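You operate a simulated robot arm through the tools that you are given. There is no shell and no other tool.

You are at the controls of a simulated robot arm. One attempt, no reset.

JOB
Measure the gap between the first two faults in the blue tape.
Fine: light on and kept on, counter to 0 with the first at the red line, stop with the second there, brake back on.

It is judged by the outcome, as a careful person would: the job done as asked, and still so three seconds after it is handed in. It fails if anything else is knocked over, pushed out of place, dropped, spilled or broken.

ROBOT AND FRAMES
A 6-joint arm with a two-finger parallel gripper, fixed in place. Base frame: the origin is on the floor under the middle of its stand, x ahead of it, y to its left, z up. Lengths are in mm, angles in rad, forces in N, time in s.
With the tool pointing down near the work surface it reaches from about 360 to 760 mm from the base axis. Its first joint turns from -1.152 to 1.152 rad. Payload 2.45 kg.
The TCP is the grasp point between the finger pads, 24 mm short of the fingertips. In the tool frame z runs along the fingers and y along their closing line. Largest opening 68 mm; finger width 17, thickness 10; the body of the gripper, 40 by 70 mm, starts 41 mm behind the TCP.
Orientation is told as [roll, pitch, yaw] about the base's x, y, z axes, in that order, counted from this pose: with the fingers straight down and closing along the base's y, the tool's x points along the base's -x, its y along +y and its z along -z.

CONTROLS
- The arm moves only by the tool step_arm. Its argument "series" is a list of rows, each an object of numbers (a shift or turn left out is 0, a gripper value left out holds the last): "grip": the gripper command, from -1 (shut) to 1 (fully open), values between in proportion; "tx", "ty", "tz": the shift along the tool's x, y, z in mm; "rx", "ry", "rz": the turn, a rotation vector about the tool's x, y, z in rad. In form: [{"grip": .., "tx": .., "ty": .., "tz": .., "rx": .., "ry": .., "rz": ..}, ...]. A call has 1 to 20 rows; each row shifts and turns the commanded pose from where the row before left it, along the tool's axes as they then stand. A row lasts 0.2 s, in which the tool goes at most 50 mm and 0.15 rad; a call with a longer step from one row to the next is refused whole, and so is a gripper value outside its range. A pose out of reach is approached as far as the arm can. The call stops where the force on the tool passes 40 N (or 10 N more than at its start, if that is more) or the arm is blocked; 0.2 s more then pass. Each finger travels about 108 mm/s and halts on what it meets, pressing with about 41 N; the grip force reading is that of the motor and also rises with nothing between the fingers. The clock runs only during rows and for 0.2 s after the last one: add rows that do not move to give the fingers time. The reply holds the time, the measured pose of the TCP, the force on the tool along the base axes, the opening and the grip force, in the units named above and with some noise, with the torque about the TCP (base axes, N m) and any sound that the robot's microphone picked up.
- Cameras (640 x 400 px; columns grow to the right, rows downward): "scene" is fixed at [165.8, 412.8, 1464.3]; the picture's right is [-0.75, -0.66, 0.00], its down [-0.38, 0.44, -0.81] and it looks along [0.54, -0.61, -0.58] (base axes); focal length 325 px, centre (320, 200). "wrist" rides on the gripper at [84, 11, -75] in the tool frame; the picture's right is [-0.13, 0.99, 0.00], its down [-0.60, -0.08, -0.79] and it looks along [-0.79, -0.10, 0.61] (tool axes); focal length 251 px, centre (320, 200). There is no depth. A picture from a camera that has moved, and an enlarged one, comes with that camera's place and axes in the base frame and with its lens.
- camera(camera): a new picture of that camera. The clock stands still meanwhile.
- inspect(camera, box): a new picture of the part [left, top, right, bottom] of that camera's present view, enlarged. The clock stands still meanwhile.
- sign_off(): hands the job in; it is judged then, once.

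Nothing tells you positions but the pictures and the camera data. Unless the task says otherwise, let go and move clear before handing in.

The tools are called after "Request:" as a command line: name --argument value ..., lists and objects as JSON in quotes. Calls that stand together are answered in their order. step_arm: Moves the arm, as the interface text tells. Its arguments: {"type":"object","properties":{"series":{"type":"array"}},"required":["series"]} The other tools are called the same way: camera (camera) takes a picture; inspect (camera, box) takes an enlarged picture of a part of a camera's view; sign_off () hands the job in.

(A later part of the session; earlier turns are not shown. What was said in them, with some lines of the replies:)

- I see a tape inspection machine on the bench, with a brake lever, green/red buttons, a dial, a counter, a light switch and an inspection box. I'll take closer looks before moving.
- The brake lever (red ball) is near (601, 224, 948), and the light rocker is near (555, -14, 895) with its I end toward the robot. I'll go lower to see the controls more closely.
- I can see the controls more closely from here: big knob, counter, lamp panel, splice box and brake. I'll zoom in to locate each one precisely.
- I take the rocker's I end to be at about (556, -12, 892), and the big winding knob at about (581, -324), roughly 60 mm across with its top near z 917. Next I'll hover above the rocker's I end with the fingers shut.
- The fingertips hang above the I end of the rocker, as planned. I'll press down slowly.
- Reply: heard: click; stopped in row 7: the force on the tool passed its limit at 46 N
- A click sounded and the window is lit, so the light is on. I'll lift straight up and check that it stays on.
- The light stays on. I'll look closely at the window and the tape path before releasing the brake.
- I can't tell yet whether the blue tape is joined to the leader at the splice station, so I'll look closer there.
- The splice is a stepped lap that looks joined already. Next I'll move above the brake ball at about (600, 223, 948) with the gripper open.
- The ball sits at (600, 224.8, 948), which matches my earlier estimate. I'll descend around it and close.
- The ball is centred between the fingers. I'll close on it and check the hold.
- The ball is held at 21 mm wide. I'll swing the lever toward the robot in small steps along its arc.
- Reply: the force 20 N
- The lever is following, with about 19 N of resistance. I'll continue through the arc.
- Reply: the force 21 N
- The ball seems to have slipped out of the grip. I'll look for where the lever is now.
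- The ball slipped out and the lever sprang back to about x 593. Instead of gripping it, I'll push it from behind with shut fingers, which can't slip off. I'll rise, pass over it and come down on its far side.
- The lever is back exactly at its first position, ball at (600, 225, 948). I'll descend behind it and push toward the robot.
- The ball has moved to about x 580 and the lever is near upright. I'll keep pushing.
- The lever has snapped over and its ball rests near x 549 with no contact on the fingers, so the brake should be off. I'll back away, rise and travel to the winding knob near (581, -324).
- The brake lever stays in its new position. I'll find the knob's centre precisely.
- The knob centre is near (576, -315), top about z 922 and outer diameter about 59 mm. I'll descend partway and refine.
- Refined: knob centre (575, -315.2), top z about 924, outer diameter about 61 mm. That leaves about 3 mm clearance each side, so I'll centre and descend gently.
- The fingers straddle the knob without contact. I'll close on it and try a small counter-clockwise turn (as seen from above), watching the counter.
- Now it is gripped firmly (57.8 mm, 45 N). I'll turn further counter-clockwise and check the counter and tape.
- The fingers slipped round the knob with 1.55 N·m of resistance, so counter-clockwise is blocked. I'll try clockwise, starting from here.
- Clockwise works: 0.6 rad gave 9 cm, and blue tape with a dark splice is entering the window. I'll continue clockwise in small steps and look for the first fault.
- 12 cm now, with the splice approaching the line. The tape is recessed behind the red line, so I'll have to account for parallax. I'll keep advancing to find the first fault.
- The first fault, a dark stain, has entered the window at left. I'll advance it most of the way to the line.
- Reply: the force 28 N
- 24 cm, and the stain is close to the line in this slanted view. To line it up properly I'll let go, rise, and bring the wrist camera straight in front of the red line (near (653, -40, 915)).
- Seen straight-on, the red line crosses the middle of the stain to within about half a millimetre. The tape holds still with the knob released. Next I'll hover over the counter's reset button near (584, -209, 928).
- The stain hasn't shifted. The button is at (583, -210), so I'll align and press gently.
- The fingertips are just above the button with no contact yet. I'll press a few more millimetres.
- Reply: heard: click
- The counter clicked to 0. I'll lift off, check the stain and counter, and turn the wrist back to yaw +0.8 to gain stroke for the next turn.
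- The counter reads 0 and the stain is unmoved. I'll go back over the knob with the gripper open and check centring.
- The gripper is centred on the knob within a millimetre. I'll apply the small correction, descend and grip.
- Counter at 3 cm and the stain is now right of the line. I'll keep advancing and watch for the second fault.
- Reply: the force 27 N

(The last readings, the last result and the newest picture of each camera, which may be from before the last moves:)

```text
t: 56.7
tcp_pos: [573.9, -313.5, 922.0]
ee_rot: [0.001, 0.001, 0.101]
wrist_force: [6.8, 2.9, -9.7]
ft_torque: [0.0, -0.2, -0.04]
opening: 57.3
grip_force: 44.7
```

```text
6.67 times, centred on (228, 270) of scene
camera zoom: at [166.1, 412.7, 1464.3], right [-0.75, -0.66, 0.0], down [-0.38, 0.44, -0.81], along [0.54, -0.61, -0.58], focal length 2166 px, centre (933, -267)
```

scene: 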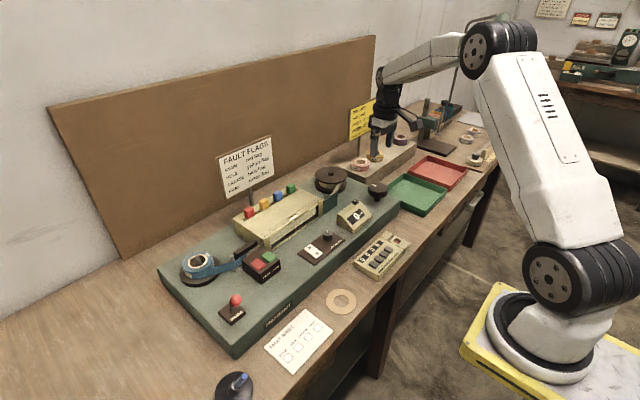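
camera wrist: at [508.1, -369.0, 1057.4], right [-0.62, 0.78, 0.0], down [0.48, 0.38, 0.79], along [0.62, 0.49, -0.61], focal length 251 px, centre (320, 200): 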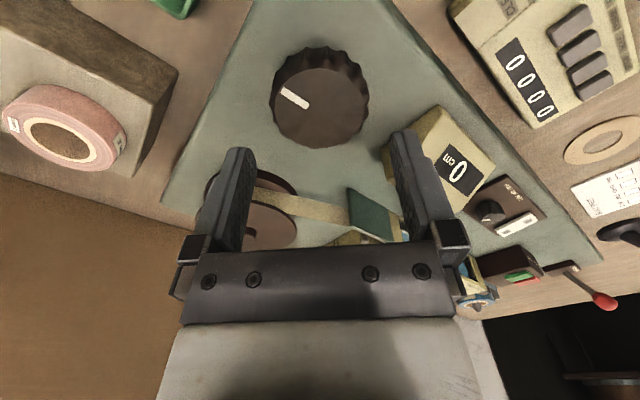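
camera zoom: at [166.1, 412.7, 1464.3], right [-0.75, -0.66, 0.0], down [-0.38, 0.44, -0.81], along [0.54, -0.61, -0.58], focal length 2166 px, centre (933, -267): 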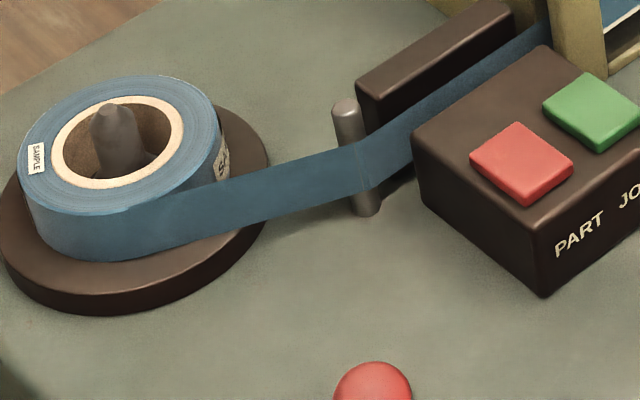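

Request:
step_arm --series '[{"grip": -1, "rz": 0.05}, {"rz": 0.05}, {"rz": 0.05}, {"rz": 0.05}, {}]'

Request:
inspect --camera "scene" --box '[262, 205, 310, 250]'

Request:
inspect --camera "scene" --box '[340, 195, 388, 225]'

```text
t: 57.9
tcp_pos: [572.8, -314.4, 921.8]
ee_rot: [0.002, 0.0, -0.098]
wrist_force: [4.0, 10.4, -7.7]
ft_torque: [-0.3, -0.02, 0.0]
opening: 57.4
grip_force: 44.6
```

```text
8.89 times, centred on (286, 228) of scene
camera zoom: at [166.0, 413.0, 1464.2], right [-0.75, -0.66, 0.0], down [-0.38, 0.44, -0.81], along [0.54, -0.61, -0.58], focal length 2889 px, centre (622, -44)
```

zoom: 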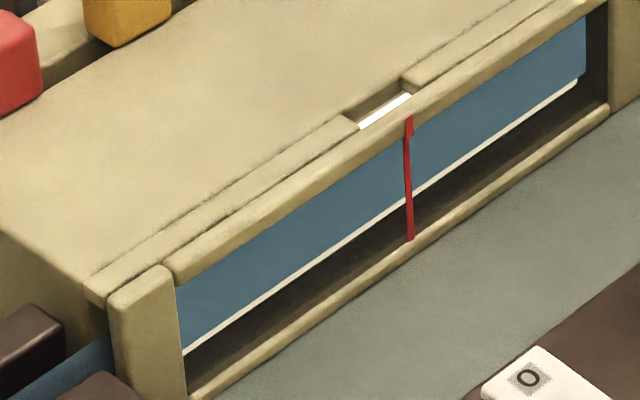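

```text
13.33 times, centred on (364, 210) of scene
camera zoom: at [166.0, 413.0, 1464.2], right [-0.75, -0.66, 0.0], down [-0.38, 0.44, -0.81], along [0.54, -0.61, -0.58], focal length 4333 px, centre (-267, 67)
```

zoom: 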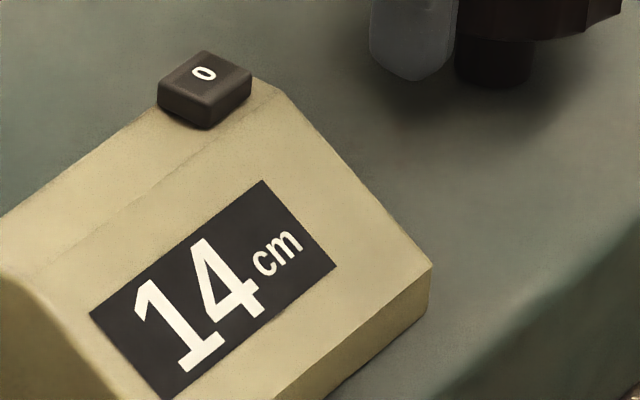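

Request:
step_arm --series '[{"grip": -1, "rz": 0.05}, {"rz": 0.05}, {"rz": 0.05}, {"rz": 0.05}, {}]'

Request:
inspect --camera "scene" --box '[262, 205, 310, 250]'

Request:
inspect --camera "scene" --box '[340, 195, 388, 225]'

```text
t: 59.1
tcp_pos: [574.9, -313.6, 921.8]
ee_rot: [0.001, 0.0, -0.297]
wrist_force: [3.7, 16.6, -12.8]
ft_torque: [-0.65, -0.63, 0.02]
opening: 57.3
grip_force: 45.2
```

```text
8.89 times, centred on (286, 228) of scene
camera zoom: at [166.1, 413.1, 1464.1], right [-0.75, -0.66, 0.0], down [-0.38, 0.44, -0.81], along [0.54, -0.61, -0.58], focal length 2889 px, centre (622, -44)
```

zoom: 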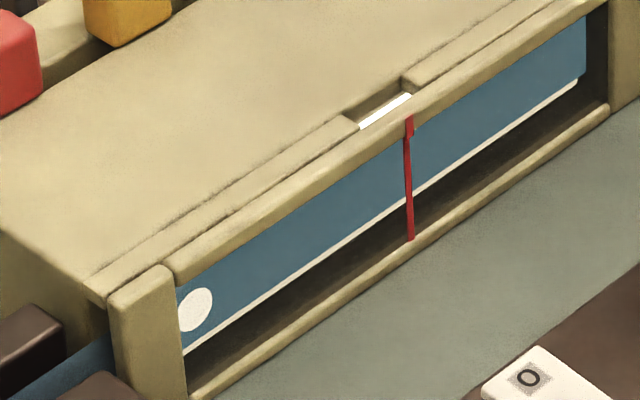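

```text
13.33 times, centred on (364, 210) of scene
camera zoom: at [166.1, 413.1, 1464.1], right [-0.75, -0.66, 0.0], down [-0.38, 0.44, -0.81], along [0.54, -0.61, -0.58], focal length 4333 px, centre (-267, 67)
```

zoom: 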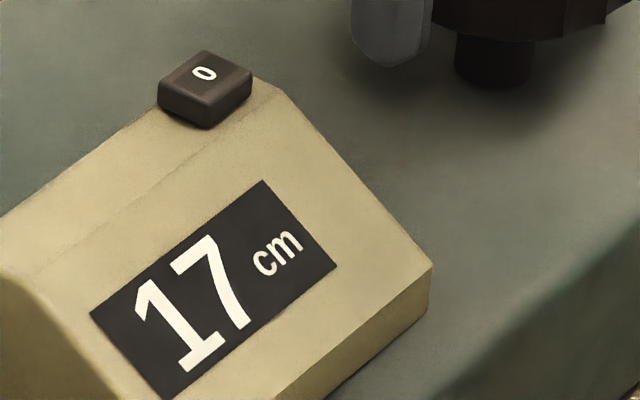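

The second fault, a hole, has appeared at the left at 17 cm. It needs about 0.47 rad more to reach the line. I'll approach short of that first so I don't overshoot.

Request:
step_arm --series '[{"grip": -1, "rz": 0.05}, {"rz": 0.05}, {"rz": 0.05}, {"rz": 0.05}, {"rz": 0.05}, {"rz": 0.05}, {"rz": 0.04}, {}]'

Request:
inspect --camera "scene" --box '[262, 205, 310, 250]'

Request:
inspect --camera "scene" --box '[340, 195, 388, 225]'

Request:
inspect --camera "scene" --box '[282, 212, 310, 234]'

```text
t: 60.9
tcp_pos: [573.7, -315.8, 921.5]
ee_rot: [0.0, 0.001, -0.635]
wrist_force: [2.5, 22.9, -5.3]
ft_torque: [0.94, 0.88, -0.01]
opening: 57.6
grip_force: 45.2
```

```text
8.89 times, centred on (286, 228) of scene
camera zoom: at [165.9, 413.3, 1464.1], right [-0.75, -0.66, 0.0], down [-0.38, 0.44, -0.81], along [0.54, -0.61, -0.58], focal length 2889 px, centre (622, -44)
```

zoom: 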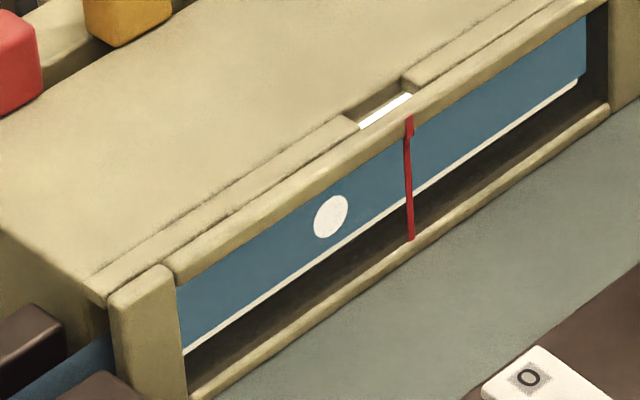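

```text
13.33 times, centred on (364, 210) of scene
camera zoom: at [165.9, 413.3, 1464.1], right [-0.75, -0.66, 0.0], down [-0.38, 0.44, -0.81], along [0.54, -0.61, -0.58], focal length 4333 px, centre (-267, 67)
```

zoom: 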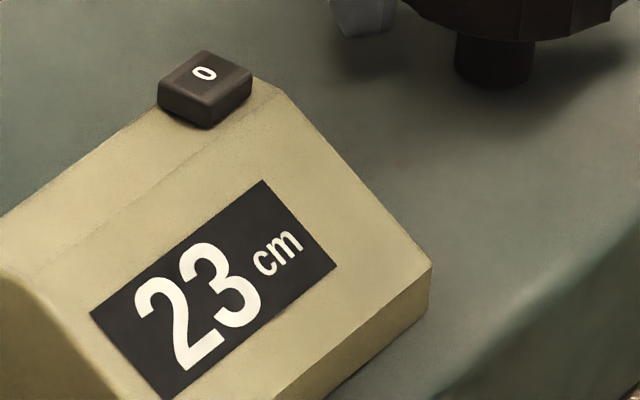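

```text
16.00 times, centred on (296, 223) of scene
camera zoom: at [165.9, 413.3, 1464.1], right [-0.75, -0.66, 0.0], down [-0.38, 0.44, -0.81], along [0.54, -0.61, -0.58], focal length 5200 px, centre (704, -168)
```

zoom: 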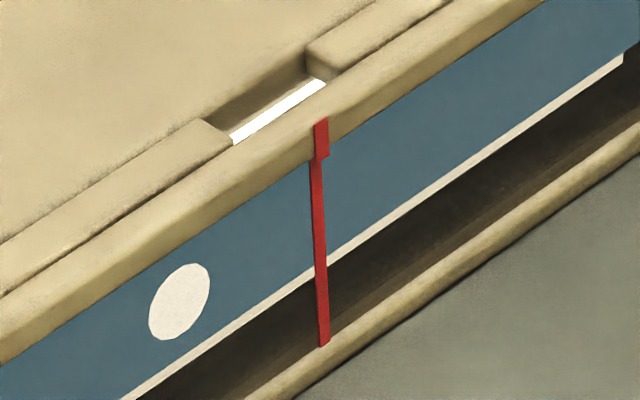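

The hole's centre is about 21 mm short of the line after parallax correction, roughly 0.137 rad. I'll creep most of the way and ease the side load on the knob.

Request:
step_arm --series '[{"grip": -1, "ty": 1}, {"rz": 0.03}, {"rz": 0.03}, {"rz": 0.03}, {"rz": 0.02}, {}, {}]'

Request:
inspect --camera "scene" --box '[282, 212, 310, 234]'

Request:
inspect --camera "scene" --box '[340, 195, 388, 225]'

```text
t: 62.5
tcp_pos: [574.5, -314.0, 921.2]
ee_rot: [0.0, 0.0, -0.746]
wrist_force: [-1.0, 17.9, -3.0]
ft_torque: [0.48, 0.88, 0.01]
opening: 57.6
grip_force: 44.9
```

```text
16.00 times, centred on (296, 223) of scene
camera zoom: at [165.8, 413.2, 1464.2], right [-0.75, -0.66, 0.0], down [-0.38, 0.44, -0.81], along [0.54, -0.61, -0.58], focal length 5200 px, centre (704, -168)
```

zoom: 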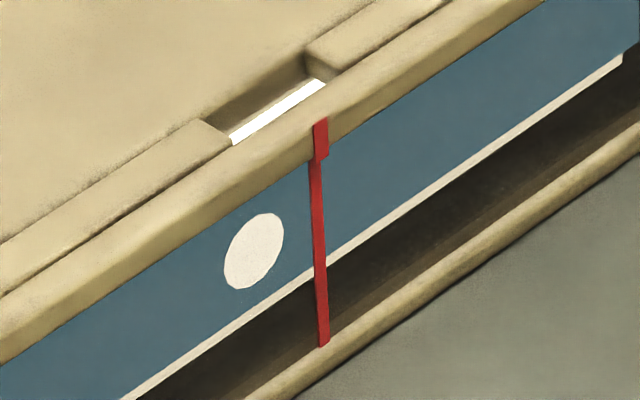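

```text
13.33 times, centred on (364, 210) of scene
camera zoom: at [165.8, 413.2, 1464.2], right [-0.75, -0.66, 0.0], down [-0.38, 0.44, -0.81], along [0.54, -0.61, -0.58], focal length 4333 px, centre (-267, 67)
```

zoom: 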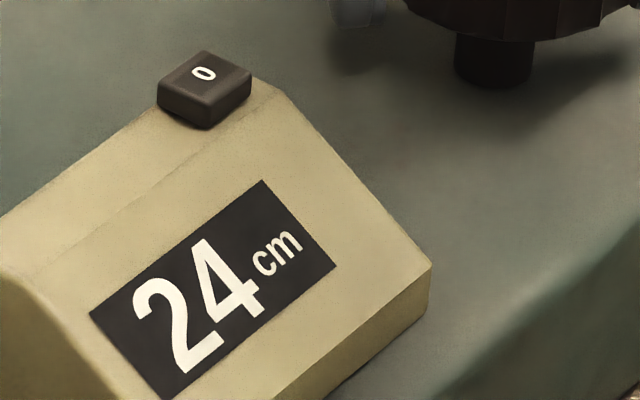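

Request:
step_arm --series '[{"grip": -1, "rz": 0.01}, {"rz": 0.01}, {}, {}]'

Request:
inspect --camera "scene" --box '[282, 212, 310, 234]'

```text
t: 63.5
tcp_pos: [574.3, -314.6, 922.3]
ee_rot: [0.001, -0.003, -0.767]
wrist_force: [2.2, 17.5, -4.4]
ft_torque: [0.44, 0.68, 0.0]
opening: 57.6
grip_force: 44.9
```

```text
16.00 times, centred on (296, 223) of scene
camera zoom: at [165.9, 413.2, 1464.1], right [-0.75, -0.66, 0.0], down [-0.38, 0.44, -0.81], along [0.54, -0.61, -0.58], focal length 5200 px, centre (704, -168)
```

zoom: 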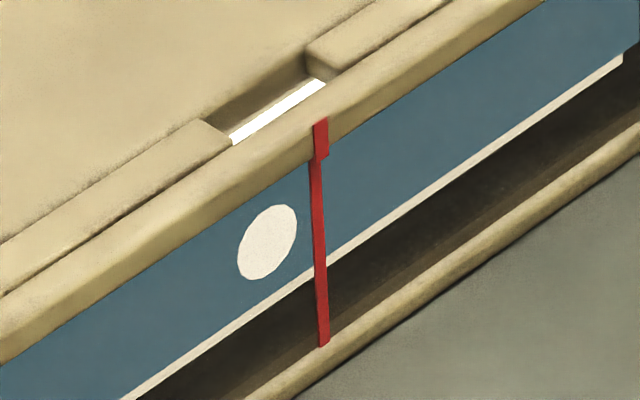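

The hole's centre is now about 2.5 mm short, leaving room for the small shift seen on release. I'll release, rise, and check straight-on with the wrist camera.

Request:
step_arm --series '[{"grip": 0.72}, {"grip": 0.8}, {"grip": 1}, {}, {"tz": -30}, {"tz": -32}, {"tz": -30}, {"tx": 22.85, "ty": 26}, {"tx": 22.85, "ty": 26}, {"tx": 22.85, "ty": 26, "grip": -1}, {"tx": 22.85, "ty": 26}, {"tx": 22.85, "ty": 26}, {"tx": 22.85, "ty": 26}, {"tz": 18}, {}, {}]'

Request:
camera --camera "wrist"

Request:
inspect --camera "scene" --box '[282, 212, 310, 234]'

Request:
inspect --camera "scene" --box '[330, 180, 410, 230]'

```text
t: 66.9
tcp_pos: [581.9, -108.2, 996.9]
ee_rot: [0.0, -0.001, -0.766]
wrist_force: [0.1, 0.3, -0.1]
ft_torque: [-0.02, -0.01, -0.03]
opening: 0.0
grip_force: 23.4
```

```text
taken
camera wrist: at [530.7, -42.1, 1070.7], right [0.78, 0.62, 0.0], down [0.38, -0.48, 0.79], along [0.5, -0.62, -0.61], focal length 251 px, centre (320, 200)
```

wrist: 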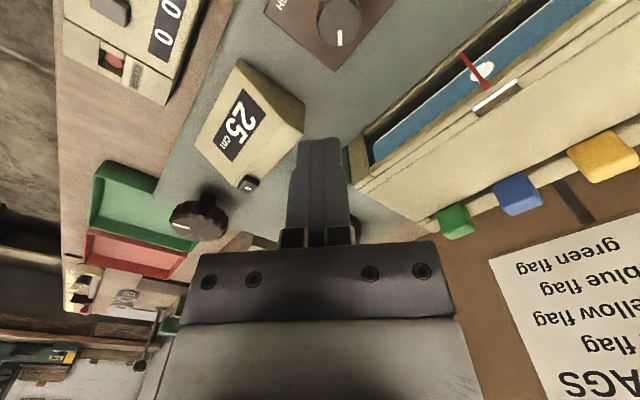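

```text
16.00 times, centred on (296, 223) of scene
camera zoom: at [165.7, 412.8, 1464.3], right [-0.75, -0.66, 0.0], down [-0.38, 0.44, -0.81], along [0.54, -0.61, -0.58], focal length 5200 px, centre (704, -168)
```

zoom: 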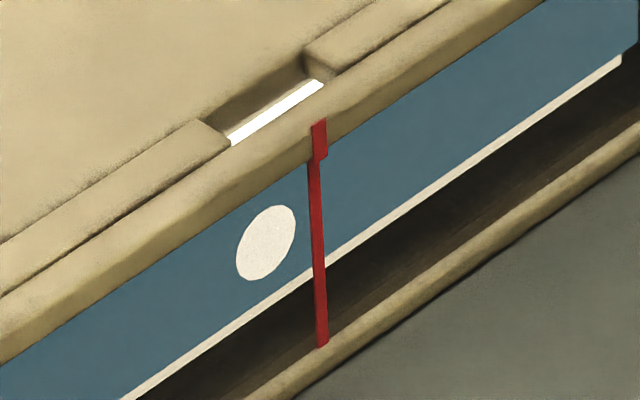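

```text
8.00 times, centred on (370, 205) of scene
camera zoom: at [165.7, 412.8, 1464.3], right [-0.75, -0.66, 0.0], down [-0.38, 0.44, -0.81], along [0.54, -0.61, -0.58], focal length 2600 px, centre (-80, 160)
```

zoom: 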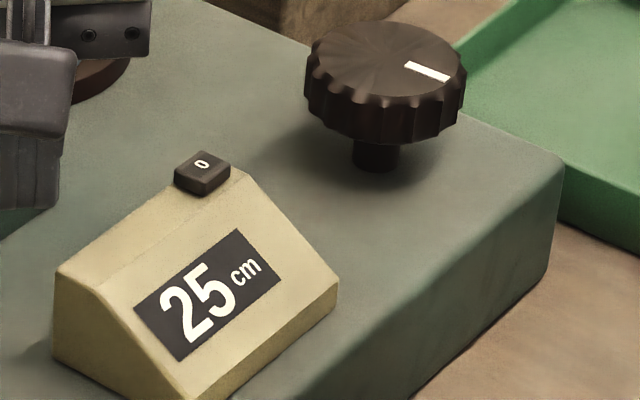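

Request:
inspect --camera "wrist" --box '[432, 40, 528, 100]'

```text
6.67 times, centred on (480, 70) of wrist
camera zoom: at [530.7, -42.1, 1070.7], right [0.78, 0.62, 0.0], down [0.38, -0.48, 0.79], along [0.5, -0.62, -0.61], focal length 1676 px, centre (-747, 1067)
```

zoom: 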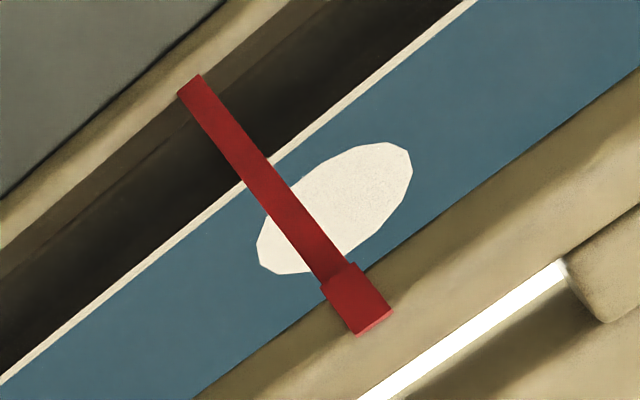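

The hole's centre is about 3 mm short of the red line, and the counter shows 25 cm. I'll go back to the same knob pose, slightly recentred, regrip, and turn it the last 0.02 rad.

Request:
step_arm --series '[{"grip": -1, "tz": -18}, {"tx": -22.85, "ty": -26}, {"tx": -22.85, "ty": -26}, {"tx": -22.85, "ty": -26, "grip": 1}, {"tx": -22.85, "ty": -26}, {"tx": -22.85, "ty": -26}, {"tx": -21.85, "ty": -24.5}, {}, {"tz": 30}, {"tz": 22}, {"tz": 12}, {"tz": 10}, {"tz": 10}, {"tz": 7}, {}]'

Request:
inspect --camera "scene" --box '[330, 150, 426, 210]'

Request:
inspect --camera "scene" --box '[282, 212, 310, 234]'

Request:
camera --camera "wrist"

```text
t: 70.1
tcp_pos: [575.4, -313.2, 923.3]
ee_rot: [0.001, -0.001, -0.766]
wrist_force: [-0.3, 0.2, 0.3]
ft_torque: [0.01, 0.01, 0.0]
opening: 68.0
grip_force: 0.0
```

```text
6.67 times, centred on (378, 180) of scene
camera zoom: at [165.8, 412.8, 1464.3], right [-0.75, -0.66, 0.0], down [-0.38, 0.44, -0.81], along [0.54, -0.61, -0.58], focal length 2166 px, centre (-67, 333)
```

zoom: 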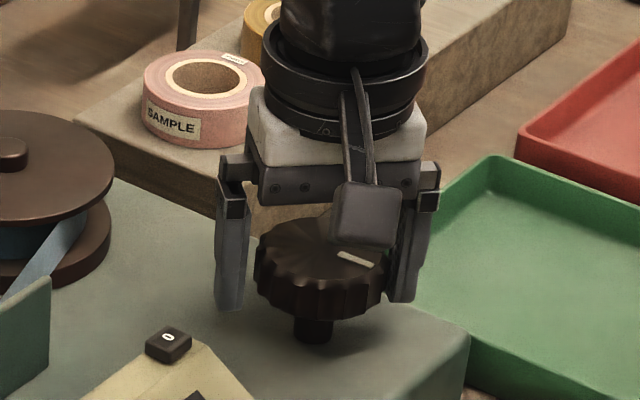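

```text
16.00 times, centred on (296, 223) of scene
camera zoom: at [165.8, 412.8, 1464.3], right [-0.75, -0.66, 0.0], down [-0.38, 0.44, -0.81], along [0.54, -0.61, -0.58], focal length 5200 px, centre (704, -168)
```

zoom: 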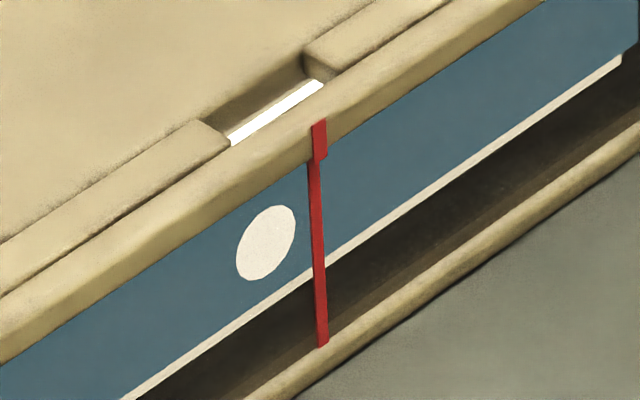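

```text
taken
camera wrist: at [523.2, -247.5, 997.8], right [0.78, 0.62, 0.0], down [0.38, -0.48, 0.79], along [0.5, -0.62, -0.61], focal length 251 px, centre (320, 200)
```

wrist: 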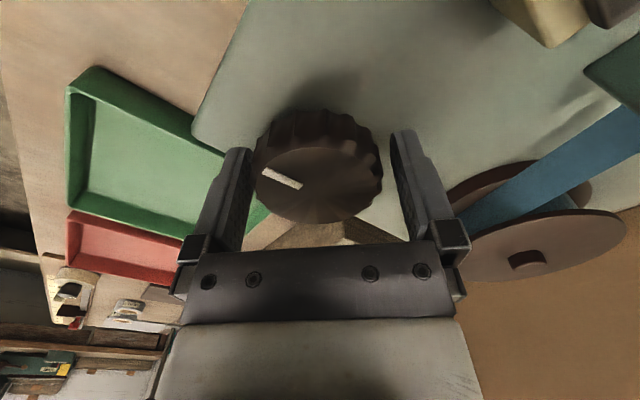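

Request:
step_arm --series '[{"grip": 0.78}, {"grip": 0.7}, {"grip": -1}, {}, {}]'

Request:
inspect --camera "scene" --box '[282, 212, 310, 234]'

```text
t: 71.3
tcp_pos: [574.0, -313.7, 923.7]
ee_rot: [0.001, -0.001, -0.765]
wrist_force: [-13.2, -14.1, -1.6]
ft_torque: [-0.21, -0.04, -0.03]
opening: 57.6
grip_force: 44.9
```

```text
16.00 times, centred on (296, 223) of scene
camera zoom: at [165.5, 412.4, 1464.4], right [-0.75, -0.66, 0.0], down [-0.38, 0.44, -0.81], along [0.54, -0.61, -0.58], focal length 5200 px, centre (704, -168)
```

zoom: 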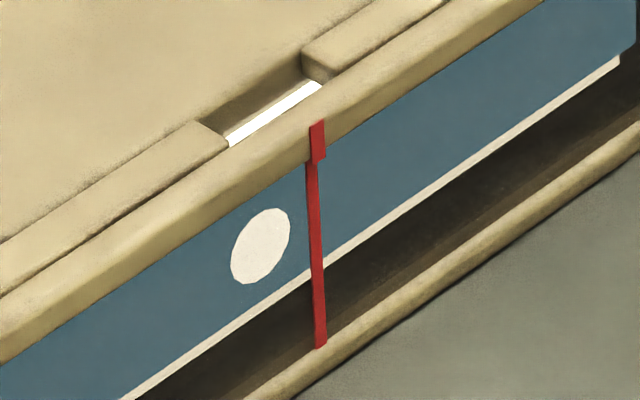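

Request:
step_arm --series '[{"grip": -1, "ty": -1.2}, {"rz": 0.01}, {"rz": 0.01}, {}, {}]'

Request:
inspect --camera "scene" --box '[282, 212, 310, 234]'

```text
t: 72.5
tcp_pos: [574.5, -313.9, 924.0]
ee_rot: [0.001, -0.002, -0.788]
wrist_force: [0.9, -12.9, -7.7]
ft_torque: [0.38, 0.22, -0.04]
opening: 57.4
grip_force: 45.4
```

```text
16.00 times, centred on (296, 223) of scene
camera zoom: at [165.9, 412.3, 1464.4], right [-0.75, -0.66, 0.0], down [-0.38, 0.44, -0.81], along [0.54, -0.61, -0.58], focal length 5200 px, centre (704, -168)
```

zoom: 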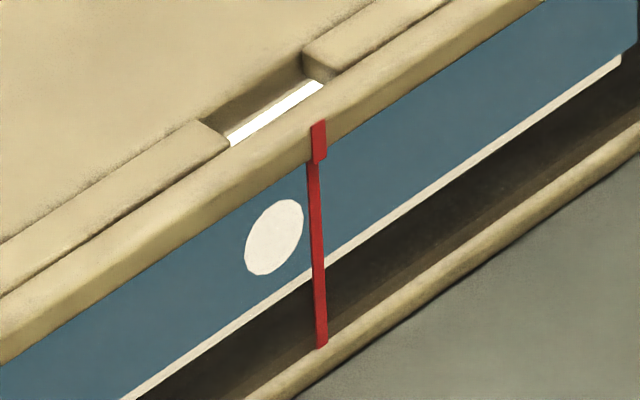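

Request:
step_arm --series '[{"grip": -1, "rz": 0.006}, {}, {}, {"grip": 0.7}, {"grip": 0.78}, {"grip": 1}, {}, {}]'

Request:
inspect --camera "scene" --box '[282, 212, 310, 234]'

```text
t: 74.3
tcp_pos: [574.6, -314.8, 923.6]
ee_rot: [0.0, -0.002, -0.792]
wrist_force: [-0.2, 0.2, 0.2]
ft_torque: [0.02, 0.04, 0.0]
opening: 68.1
grip_force: 0.0
```

```text
16.00 times, centred on (296, 223) of scene
camera zoom: at [165.8, 412.8, 1464.3], right [-0.75, -0.66, 0.0], down [-0.38, 0.44, -0.81], along [0.54, -0.61, -0.58], focal length 5200 px, centre (704, -168)
```

zoom: 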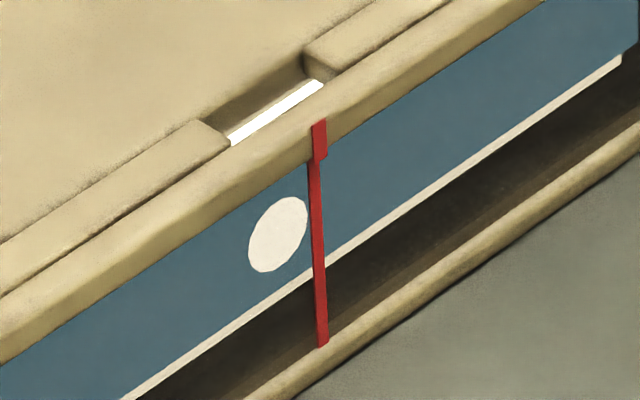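

The hole sits right at my target offset. I'll rise and confirm straight-on before setting the brake.

Request:
step_arm --series '[{"grip": 1, "tz": -30}, {"tz": -32}, {"tz": -28}, {"tx": 23.6, "ty": 25}, {"tx": 23.6, "ty": 25}, {"tx": 23.6, "ty": 25, "grip": -1}, {"tx": 23.6, "ty": 25}, {"tx": 23.6, "ty": 25}, {"tx": 23.6, "ty": 25}, {"tz": 18}, {}, {}]'

Request:
camera --camera "wrist"

Request:
inspect --camera "wrist" --box '[432, 40, 528, 100]'

Request:
inspect --camera "scene" --box '[330, 180, 410, 230]'

```text
t: 76.9
tcp_pos: [578.8, -107.9, 996.3]
ee_rot: [0.0, -0.001, -0.793]
wrist_force: [-0.1, -0.3, -0.8]
ft_torque: [0.03, 0.0, 0.01]
opening: 0.0
grip_force: 23.1
```

```text
taken
camera wrist: at [529.6, -41.1, 1070.1], right [0.8, 0.6, 0.0], down [0.37, -0.48, 0.79], along [0.48, -0.63, -0.61], focal length 251 px, centre (320, 200)
```

wrist: 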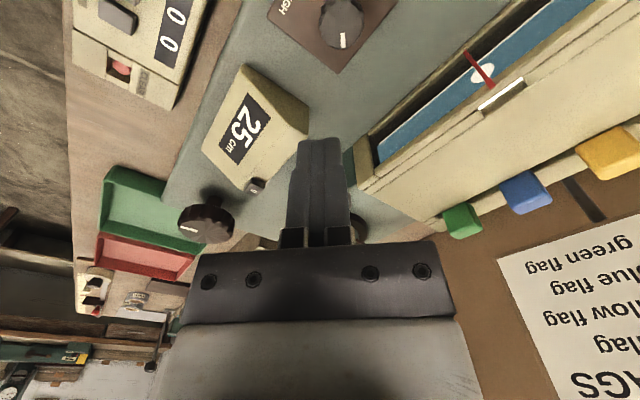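

```text
6.67 times, centred on (480, 70) of wrist
camera zoom: at [529.6, -41.1, 1070.1], right [0.8, 0.6, 0.0], down [0.37, -0.48, 0.79], along [0.48, -0.63, -0.61], focal length 1676 px, centre (-747, 1067)
```

zoom: 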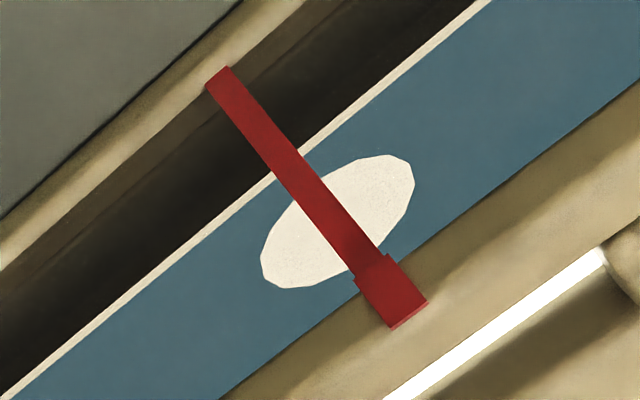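

```text
8.00 times, centred on (370, 205) of scene
camera zoom: at [165.7, 412.8, 1464.3], right [-0.75, -0.66, 0.0], down [-0.38, 0.44, -0.81], along [0.54, -0.61, -0.58], focal length 2600 px, centre (-80, 160)
```

zoom: 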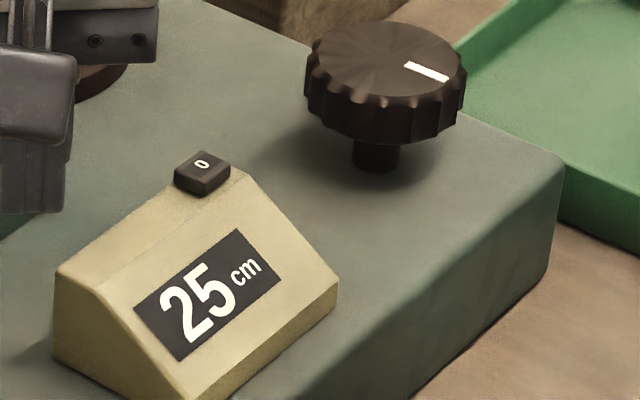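

The line crosses the hole's centre within about half a millimetre, the counter shows 25 cm, and the light is on. Next I'll go to the robot side of the brake lever to push it back on.

Request:
step_arm --series '[{"grip": -1, "tz": -20}, {"rz": -0.132}, {"rz": -0.132}, {"rz": -0.132}, {"rz": -0.132}, {"rz": -0.132}, {"rz": -0.132}, {"tx": 8.5, "ty": 41.6}, {"tx": 8.5, "ty": 41.6}, {"tx": 8.5, "ty": 41.6}, {"tx": 8.5, "ty": 41.6}, {"tx": 8.5, "ty": 41.6}, {"tx": 8.5, "ty": 41.6}, {"tx": 8.5, "ty": 41.6}, {"tx": 8.5, "ty": 41.6}, {}, {}]'

Request:
camera --camera "wrist"

Request:
inspect --camera "scene" --box '[170, 230, 270, 330]'

Request:
inspect --camera "scene" --box '[262, 205, 342, 255]'

```text
t: 80.5
tcp_pos: [512.3, 226.3, 1014.8]
ee_rot: [0.0, -0.002, 0.0]
wrist_force: [0.6, -0.7, -0.4]
ft_torque: [0.01, 0.03, 0.01]
opening: 0.1
grip_force: 23.7
```

```text
taken
camera wrist: at [429.8, 235.4, 1089.3], right [0.13, 0.99, 0.0], down [0.6, -0.08, 0.79], along [0.79, -0.1, -0.61], focal length 251 px, centre (320, 200)
```

wrist: 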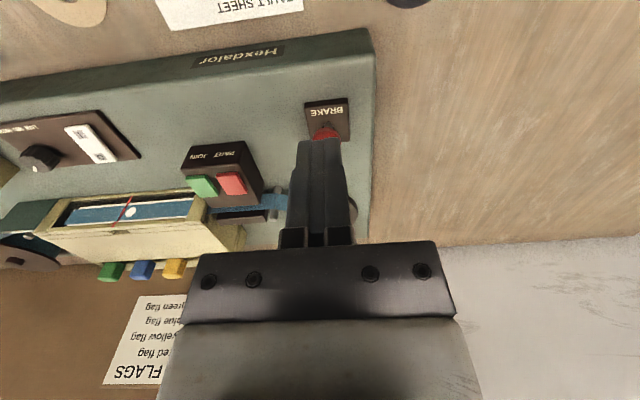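

```text
4.00 times, centred on (220, 280) of scene
camera zoom: at [165.7, 412.8, 1464.3], right [-0.75, -0.66, 0.0], down [-0.38, 0.44, -0.81], along [0.54, -0.61, -0.58], focal length 1300 px, centre (720, -120)
```

zoom: 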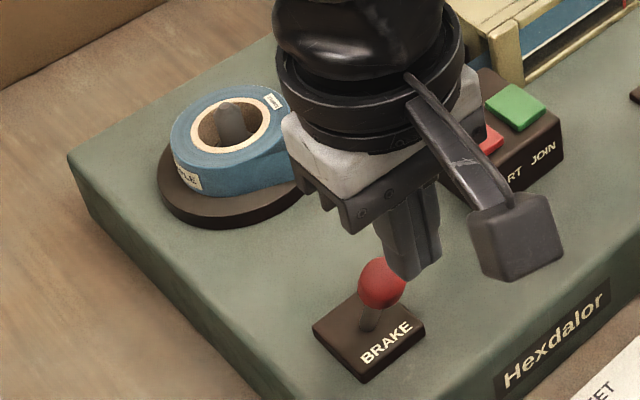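

```text
8.00 times, centred on (302, 230) of scene
camera zoom: at [165.7, 412.8, 1464.3], right [-0.75, -0.66, 0.0], down [-0.38, 0.44, -0.81], along [0.54, -0.61, -0.58], focal length 2600 px, centre (464, -40)
```

zoom: 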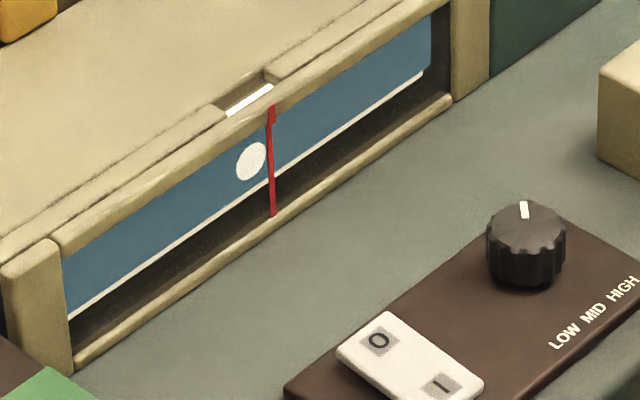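

The tape hasn't moved, and the ball is at about (551, 224, 945). I'll descend in front of it and push it away from the robot.

Request:
step_arm --series '[{"grip": -1, "ty": -1.5, "tz": 25}, {"tz": 25}, {"tz": 13}, {"tx": -6}, {"tx": -6}, {"tx": -5}, {"tx": -4}, {"tx": -4}, {"tx": -4}, {"tx": -4}]'

Request:
camera --camera "wrist"

Request:
inspect --camera "scene" --box '[170, 230, 270, 330]'

```text
t: 82.2
tcp_pos: [535.9, 223.2, 955.7]
ee_rot: [0.002, -0.004, 0.001]
wrist_force: [-5.3, -3.5, 12.2]
ft_torque: [0.05, -0.11, -0.01]
opening: 0.0
grip_force: 23.6
stopped in row 8: the force on the tool passed its limit at 45 N (the readings are from after the stop); the commanded pose is now the measured one
```

```text
taken
camera wrist: at [453.2, 234.0, 1030.6], right [0.13, 0.99, 0.0], down [0.6, -0.08, 0.8], along [0.79, -0.1, -0.61], focal length 251 px, centre (320, 200)
```

wrist: 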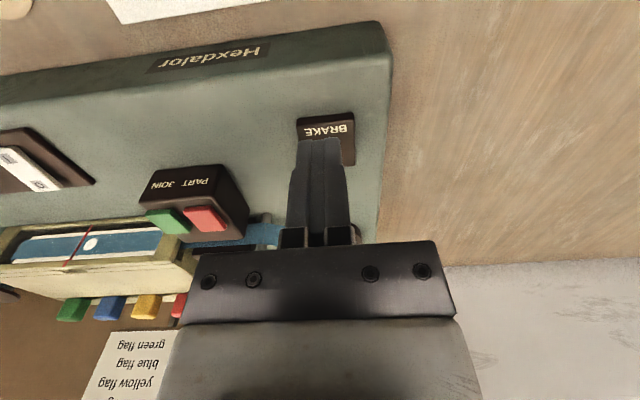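

```text
4.00 times, centred on (220, 280) of scene
camera zoom: at [165.4, 412.6, 1464.4], right [-0.75, -0.66, 0.0], down [-0.38, 0.44, -0.81], along [0.54, -0.61, -0.58], focal length 1300 px, centre (720, -120)
```

zoom: 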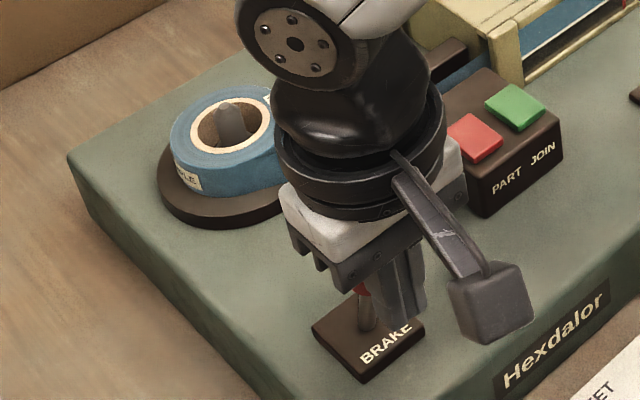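

The push stopped at 45 N just after contact, with the lever barely moved. I'll look closely at the contact before trying more gently.

Request:
inspect --camera "scene" --box '[230, 285, 290, 325]'

Request:
inspect --camera "wrist" --box '[270, 100, 370, 200]'

```text
10.00 times, centred on (260, 305) of scene
camera zoom: at [165.4, 412.6, 1464.4], right [-0.75, -0.66, 0.0], down [-0.38, 0.44, -0.81], along [0.54, -0.61, -0.58], focal length 3250 px, centre (920, -850)
```

zoom: 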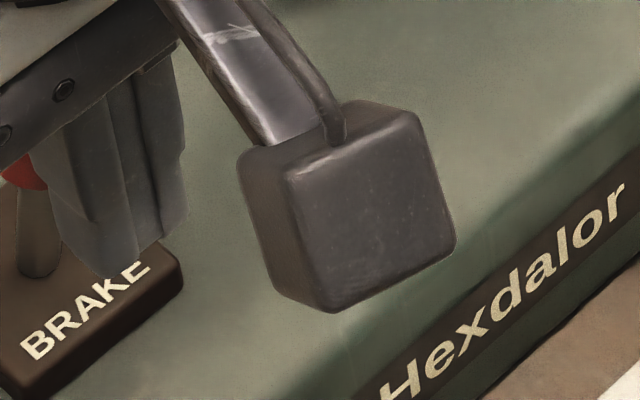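

```text
4.00 times, centred on (320, 150) of wrist
camera zoom: at [453.2, 234.0, 1030.6], right [0.13, 0.99, 0.0], down [0.6, -0.08, 0.8], along [0.79, -0.1, -0.61], focal length 1006 px, centre (320, 400)
```

zoom: 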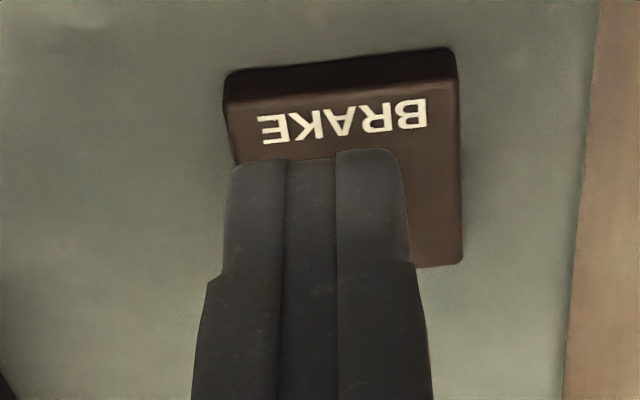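

The finger is behind the right part, facing the ball. I'll back off slightly, reset the height, and push with smaller steps following the arc upward.

Request:
step_arm --series '[{"grip": -1, "tx": 5}, {"tz": 8}, {"tx": -3}, {"tx": -2, "tz": -0.5}, {"tx": -2, "tz": -0.8}, {"tx": -1.5, "tz": -0.7}, {"tx": -1.5, "tz": -0.7}, {"tx": -1.5, "tz": -0.6}, {"tx": -1.5, "tz": -0.6}]'

```text
t: 84.2
tcp_pos: [543.8, 224.8, 949.7]
ee_rot: [0.001, -0.004, 0.001]
wrist_force: [-0.8, 0.3, -0.2]
ft_torque: [-0.01, 0.03, 0.0]
opening: 0.0
grip_force: 23.5
```

The lever is yielding now at low force. I'll continue pushing in small steps.

Request:
step_arm --series '[{"grip": -1, "tx": -2, "tz": -0.5}, {"tx": -2, "tz": -0.5}, {"tx": -2, "tz": -0.4}, {"tx": -2, "tz": -0.3}, {"tx": -2, "tz": -0.2}, {"tx": -2, "tz": -0.2}, {"tx": -2}, {"tx": -2}]'

Request:
camera --camera "wrist"

Request:
inspect --camera "scene" --box '[170, 230, 270, 330]'

```text
t: 86.0
tcp_pos: [561.9, 222.6, 952.2]
ee_rot: [0.0, -0.003, 0.0]
wrist_force: [-0.9, 0.5, -0.8]
ft_torque: [0.0, -0.01, -0.01]
opening: 0.0
grip_force: 23.7
```

```text
taken
camera wrist: at [477.7, 233.9, 1027.2], right [0.13, 0.99, 0.0], down [0.6, -0.08, 0.8], along [0.79, -0.1, -0.61], focal length 251 px, centre (320, 200)
```

wrist: 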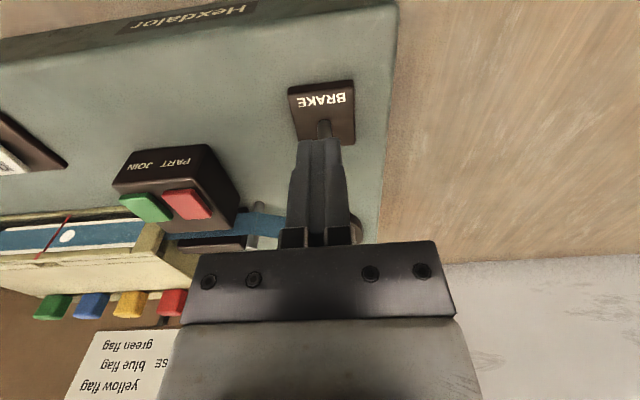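

```text
4.00 times, centred on (220, 280) of scene
camera zoom: at [165.8, 412.8, 1464.3], right [-0.75, -0.66, 0.0], down [-0.38, 0.44, -0.81], along [0.54, -0.61, -0.58], focal length 1300 px, centre (720, -120)
```

zoom: 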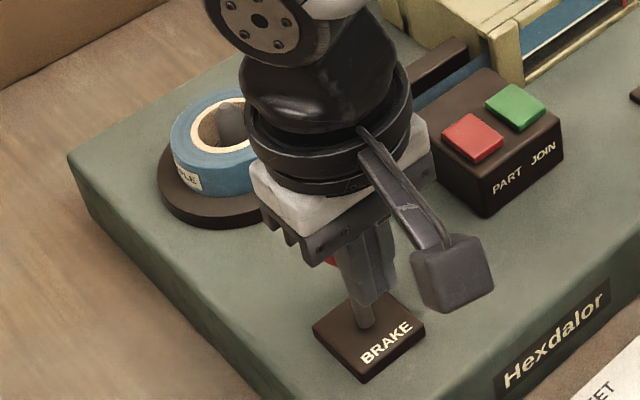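

The lever is past upright or close to it. A bit more travel should seat it.

Request:
step_arm --series '[{"grip": -1, "tx": -2.5}, {"tx": -2.5}, {"tx": -2.5, "tz": 0.3}, {"tx": -2.5, "tz": 0.3}, {"tx": -2.5, "tz": 0.4}, {"tx": -2, "tz": 0.4}, {}]'

Request:
inspect --camera "scene" --box '[170, 230, 270, 330]'

```text
t: 87.6
tcp_pos: [577.0, 224.1, 951.7]
ee_rot: [0.0, -0.002, 0.002]
wrist_force: [0.1, 0.0, -0.2]
ft_torque: [-0.02, 0.03, 0.0]
opening: 0.0
grip_force: 23.7
```

```text
4.00 times, centred on (220, 280) of scene
camera zoom: at [165.8, 412.8, 1464.3], right [-0.75, -0.66, 0.0], down [-0.38, 0.44, -0.81], along [0.54, -0.61, -0.58], focal length 1300 px, centre (720, -120)
```

zoom: 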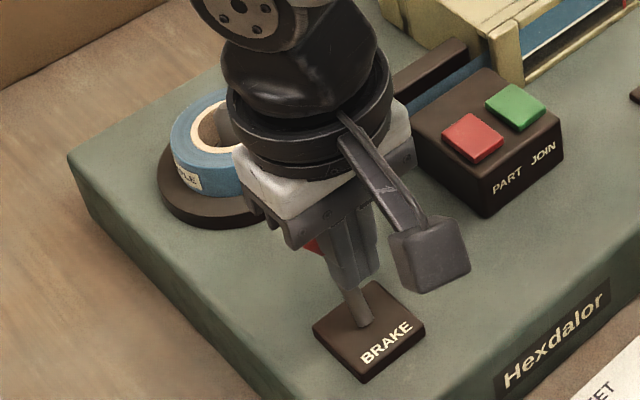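

No force on the fingers, so the lever should be resting on its far side. I'll back off toward the robot, rise, and check everything.

Request:
step_arm --series '[{"grip": -1, "tx": 15}, {"tx": 25, "tz": -10}, {"tz": -40}, {"tz": -40, "tx": 20}, {"tx": 30, "tz": -20}, {}, {}]'

Request:
camera --camera "scene"

Request:
inspect --camera "scene" --box '[170, 230, 270, 330]'

Request:
inspect --camera "scene" --box '[282, 212, 310, 234]'

Request:
inspect --camera "scene" --box '[300, 180, 410, 250]'

Request:
camera --camera "wrist"

```text
t: 89.2
tcp_pos: [485.7, 222.7, 1059.9]
ee_rot: [0.001, -0.004, 0.001]
wrist_force: [1.1, 1.5, 0.4]
ft_torque: [-0.01, 0.01, 0.0]
opening: 0.0
grip_force: 23.5
```

```text
taken
```

scene: 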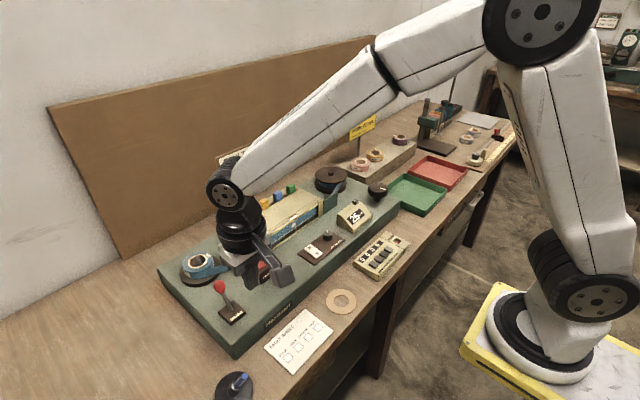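

```text
4.00 times, centred on (220, 280) of scene
camera zoom: at [165.7, 412.8, 1464.3], right [-0.75, -0.66, 0.0], down [-0.38, 0.44, -0.81], along [0.54, -0.61, -0.58], focal length 1300 px, centre (720, -120)
```

zoom: 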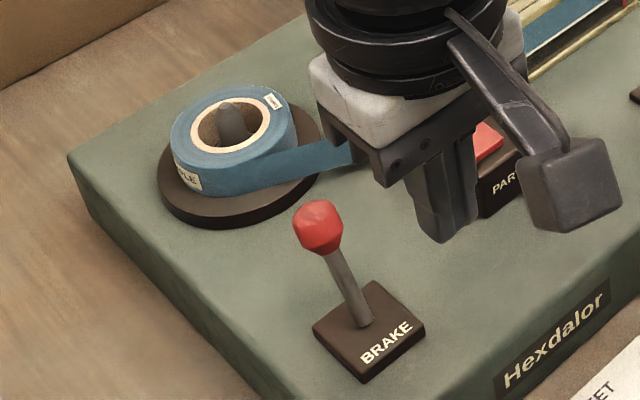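

```text
16.00 times, centred on (296, 223) of scene
camera zoom: at [165.7, 412.8, 1464.3], right [-0.75, -0.66, 0.0], down [-0.38, 0.44, -0.81], along [0.54, -0.61, -0.58], focal length 5200 px, centre (704, -168)
```

zoom: 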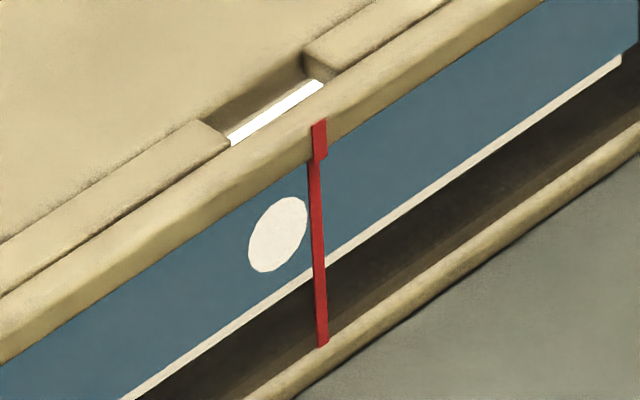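

```text
5.71 times, centred on (355, 215) of scene
camera zoom: at [165.7, 412.8, 1464.3], right [-0.75, -0.66, 0.0], down [-0.38, 0.44, -0.81], along [0.54, -0.61, -0.58], focal length 1857 px, centre (120, 114)
```

zoom: 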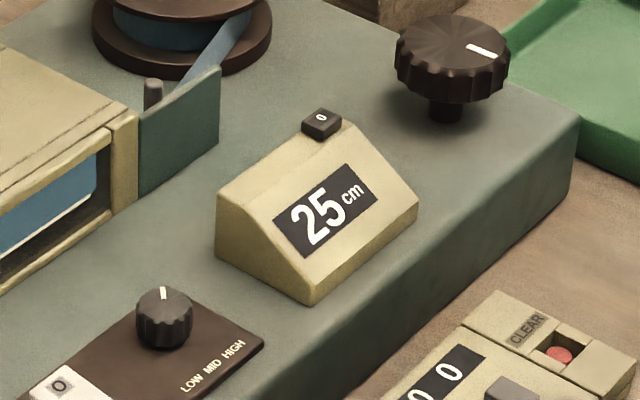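

```text
taken
camera wrist: at [401.2, 232.2, 1135.0], right [0.13, 0.99, 0.0], down [0.6, -0.08, 0.8], along [0.79, -0.1, -0.61], focal length 251 px, centre (320, 200)
```

wrist: 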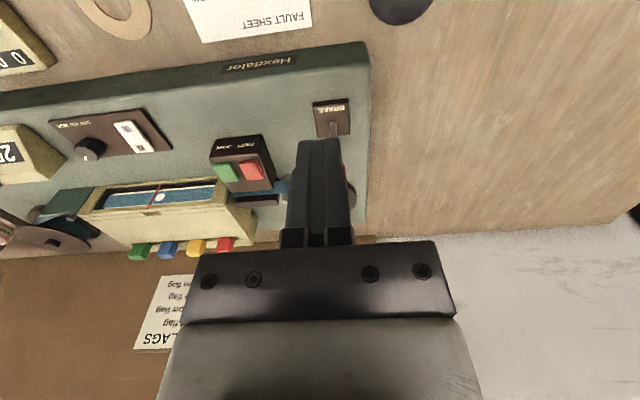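

The brake lever is back at its original position, the hole is still on the line, the counter reads 25 cm and the light is on. I'll move clear, wait a moment, and do a last check.

Request:
step_arm --series '[{"grip": -1, "tz": -40}, {"tz": -40}, {"tz": -40}, {"ty": -30}, {"ty": -30}, {}, {}, {}, {}, {}, {}, {}, {}]'

Request:
camera --camera "scene"

Request:
inspect --camera "scene" --box '[262, 205, 342, 255]'

Request:
inspect --camera "scene" --box '[170, 180, 390, 330]'

```text
t: 92.0
tcp_pos: [482.5, 165.2, 1180.5]
ee_rot: [0.003, -0.004, 0.0]
wrist_force: [0.8, -0.5, -0.1]
ft_torque: [-0.01, 0.02, 0.01]
opening: 0.2
grip_force: 23.7
```

```text
taken
```

scene: 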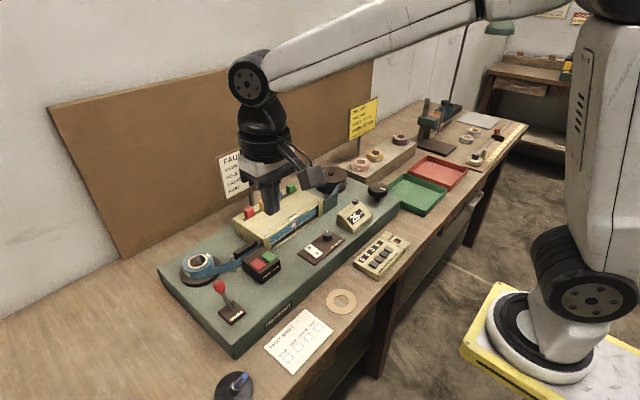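

```text
8.00 times, centred on (302, 230) of scene
camera zoom: at [165.8, 412.8, 1464.3], right [-0.75, -0.66, 0.0], down [-0.38, 0.44, -0.81], along [0.54, -0.61, -0.58], focal length 2600 px, centre (464, -40)
```

zoom: 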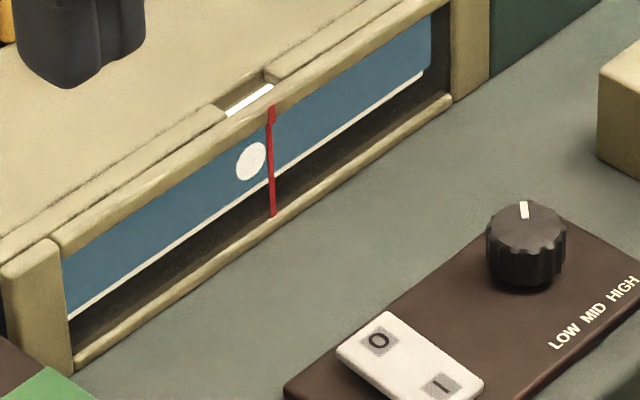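

```text
2.67 times, centred on (280, 255) of scene
camera zoom: at [165.8, 412.8, 1464.3], right [-0.75, -0.66, 0.0], down [-0.38, 0.44, -0.81], along [0.54, -0.61, -0.58], focal length 867 px, centre (427, 53)
```

zoom: 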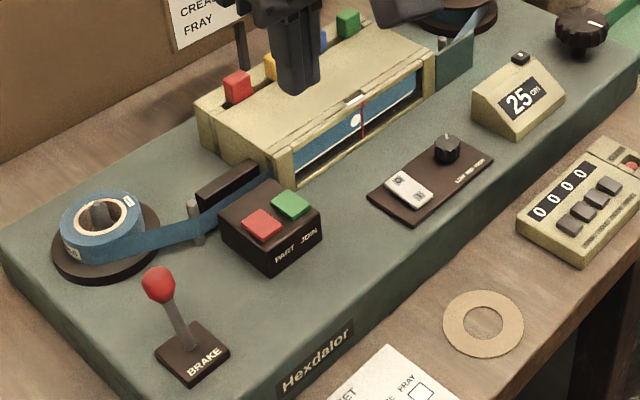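

Everything is settled: light on, second fault (the hole) at the red line, counter at 25 cm, brake lever back on, arm clear and nothing disturbed. I'm handing in the job.

Request:
sign_off

```text
The job is handed in.
```

The gap between the first two faults in the blue tape reads 25 cm on the counter. The first fault is a dark stain and the second is a hole.

- **Light:** it went on before any tape was moved and is still on.
- **Counter:** I reset it to 0 with the middle of the stain at the red line. It reads 25 cm with the middle of the hole there. Both were about half a millimetre or less from the line, checked straight-on with the wrist camera.
- **Brake:** the lever is back where it started, and the tape did not move when I set it. I took that starting position as "on" and did not test it by trying to turn the winding knob.

The arm is clear of the bench, and nothing else looked knocked over or moved.
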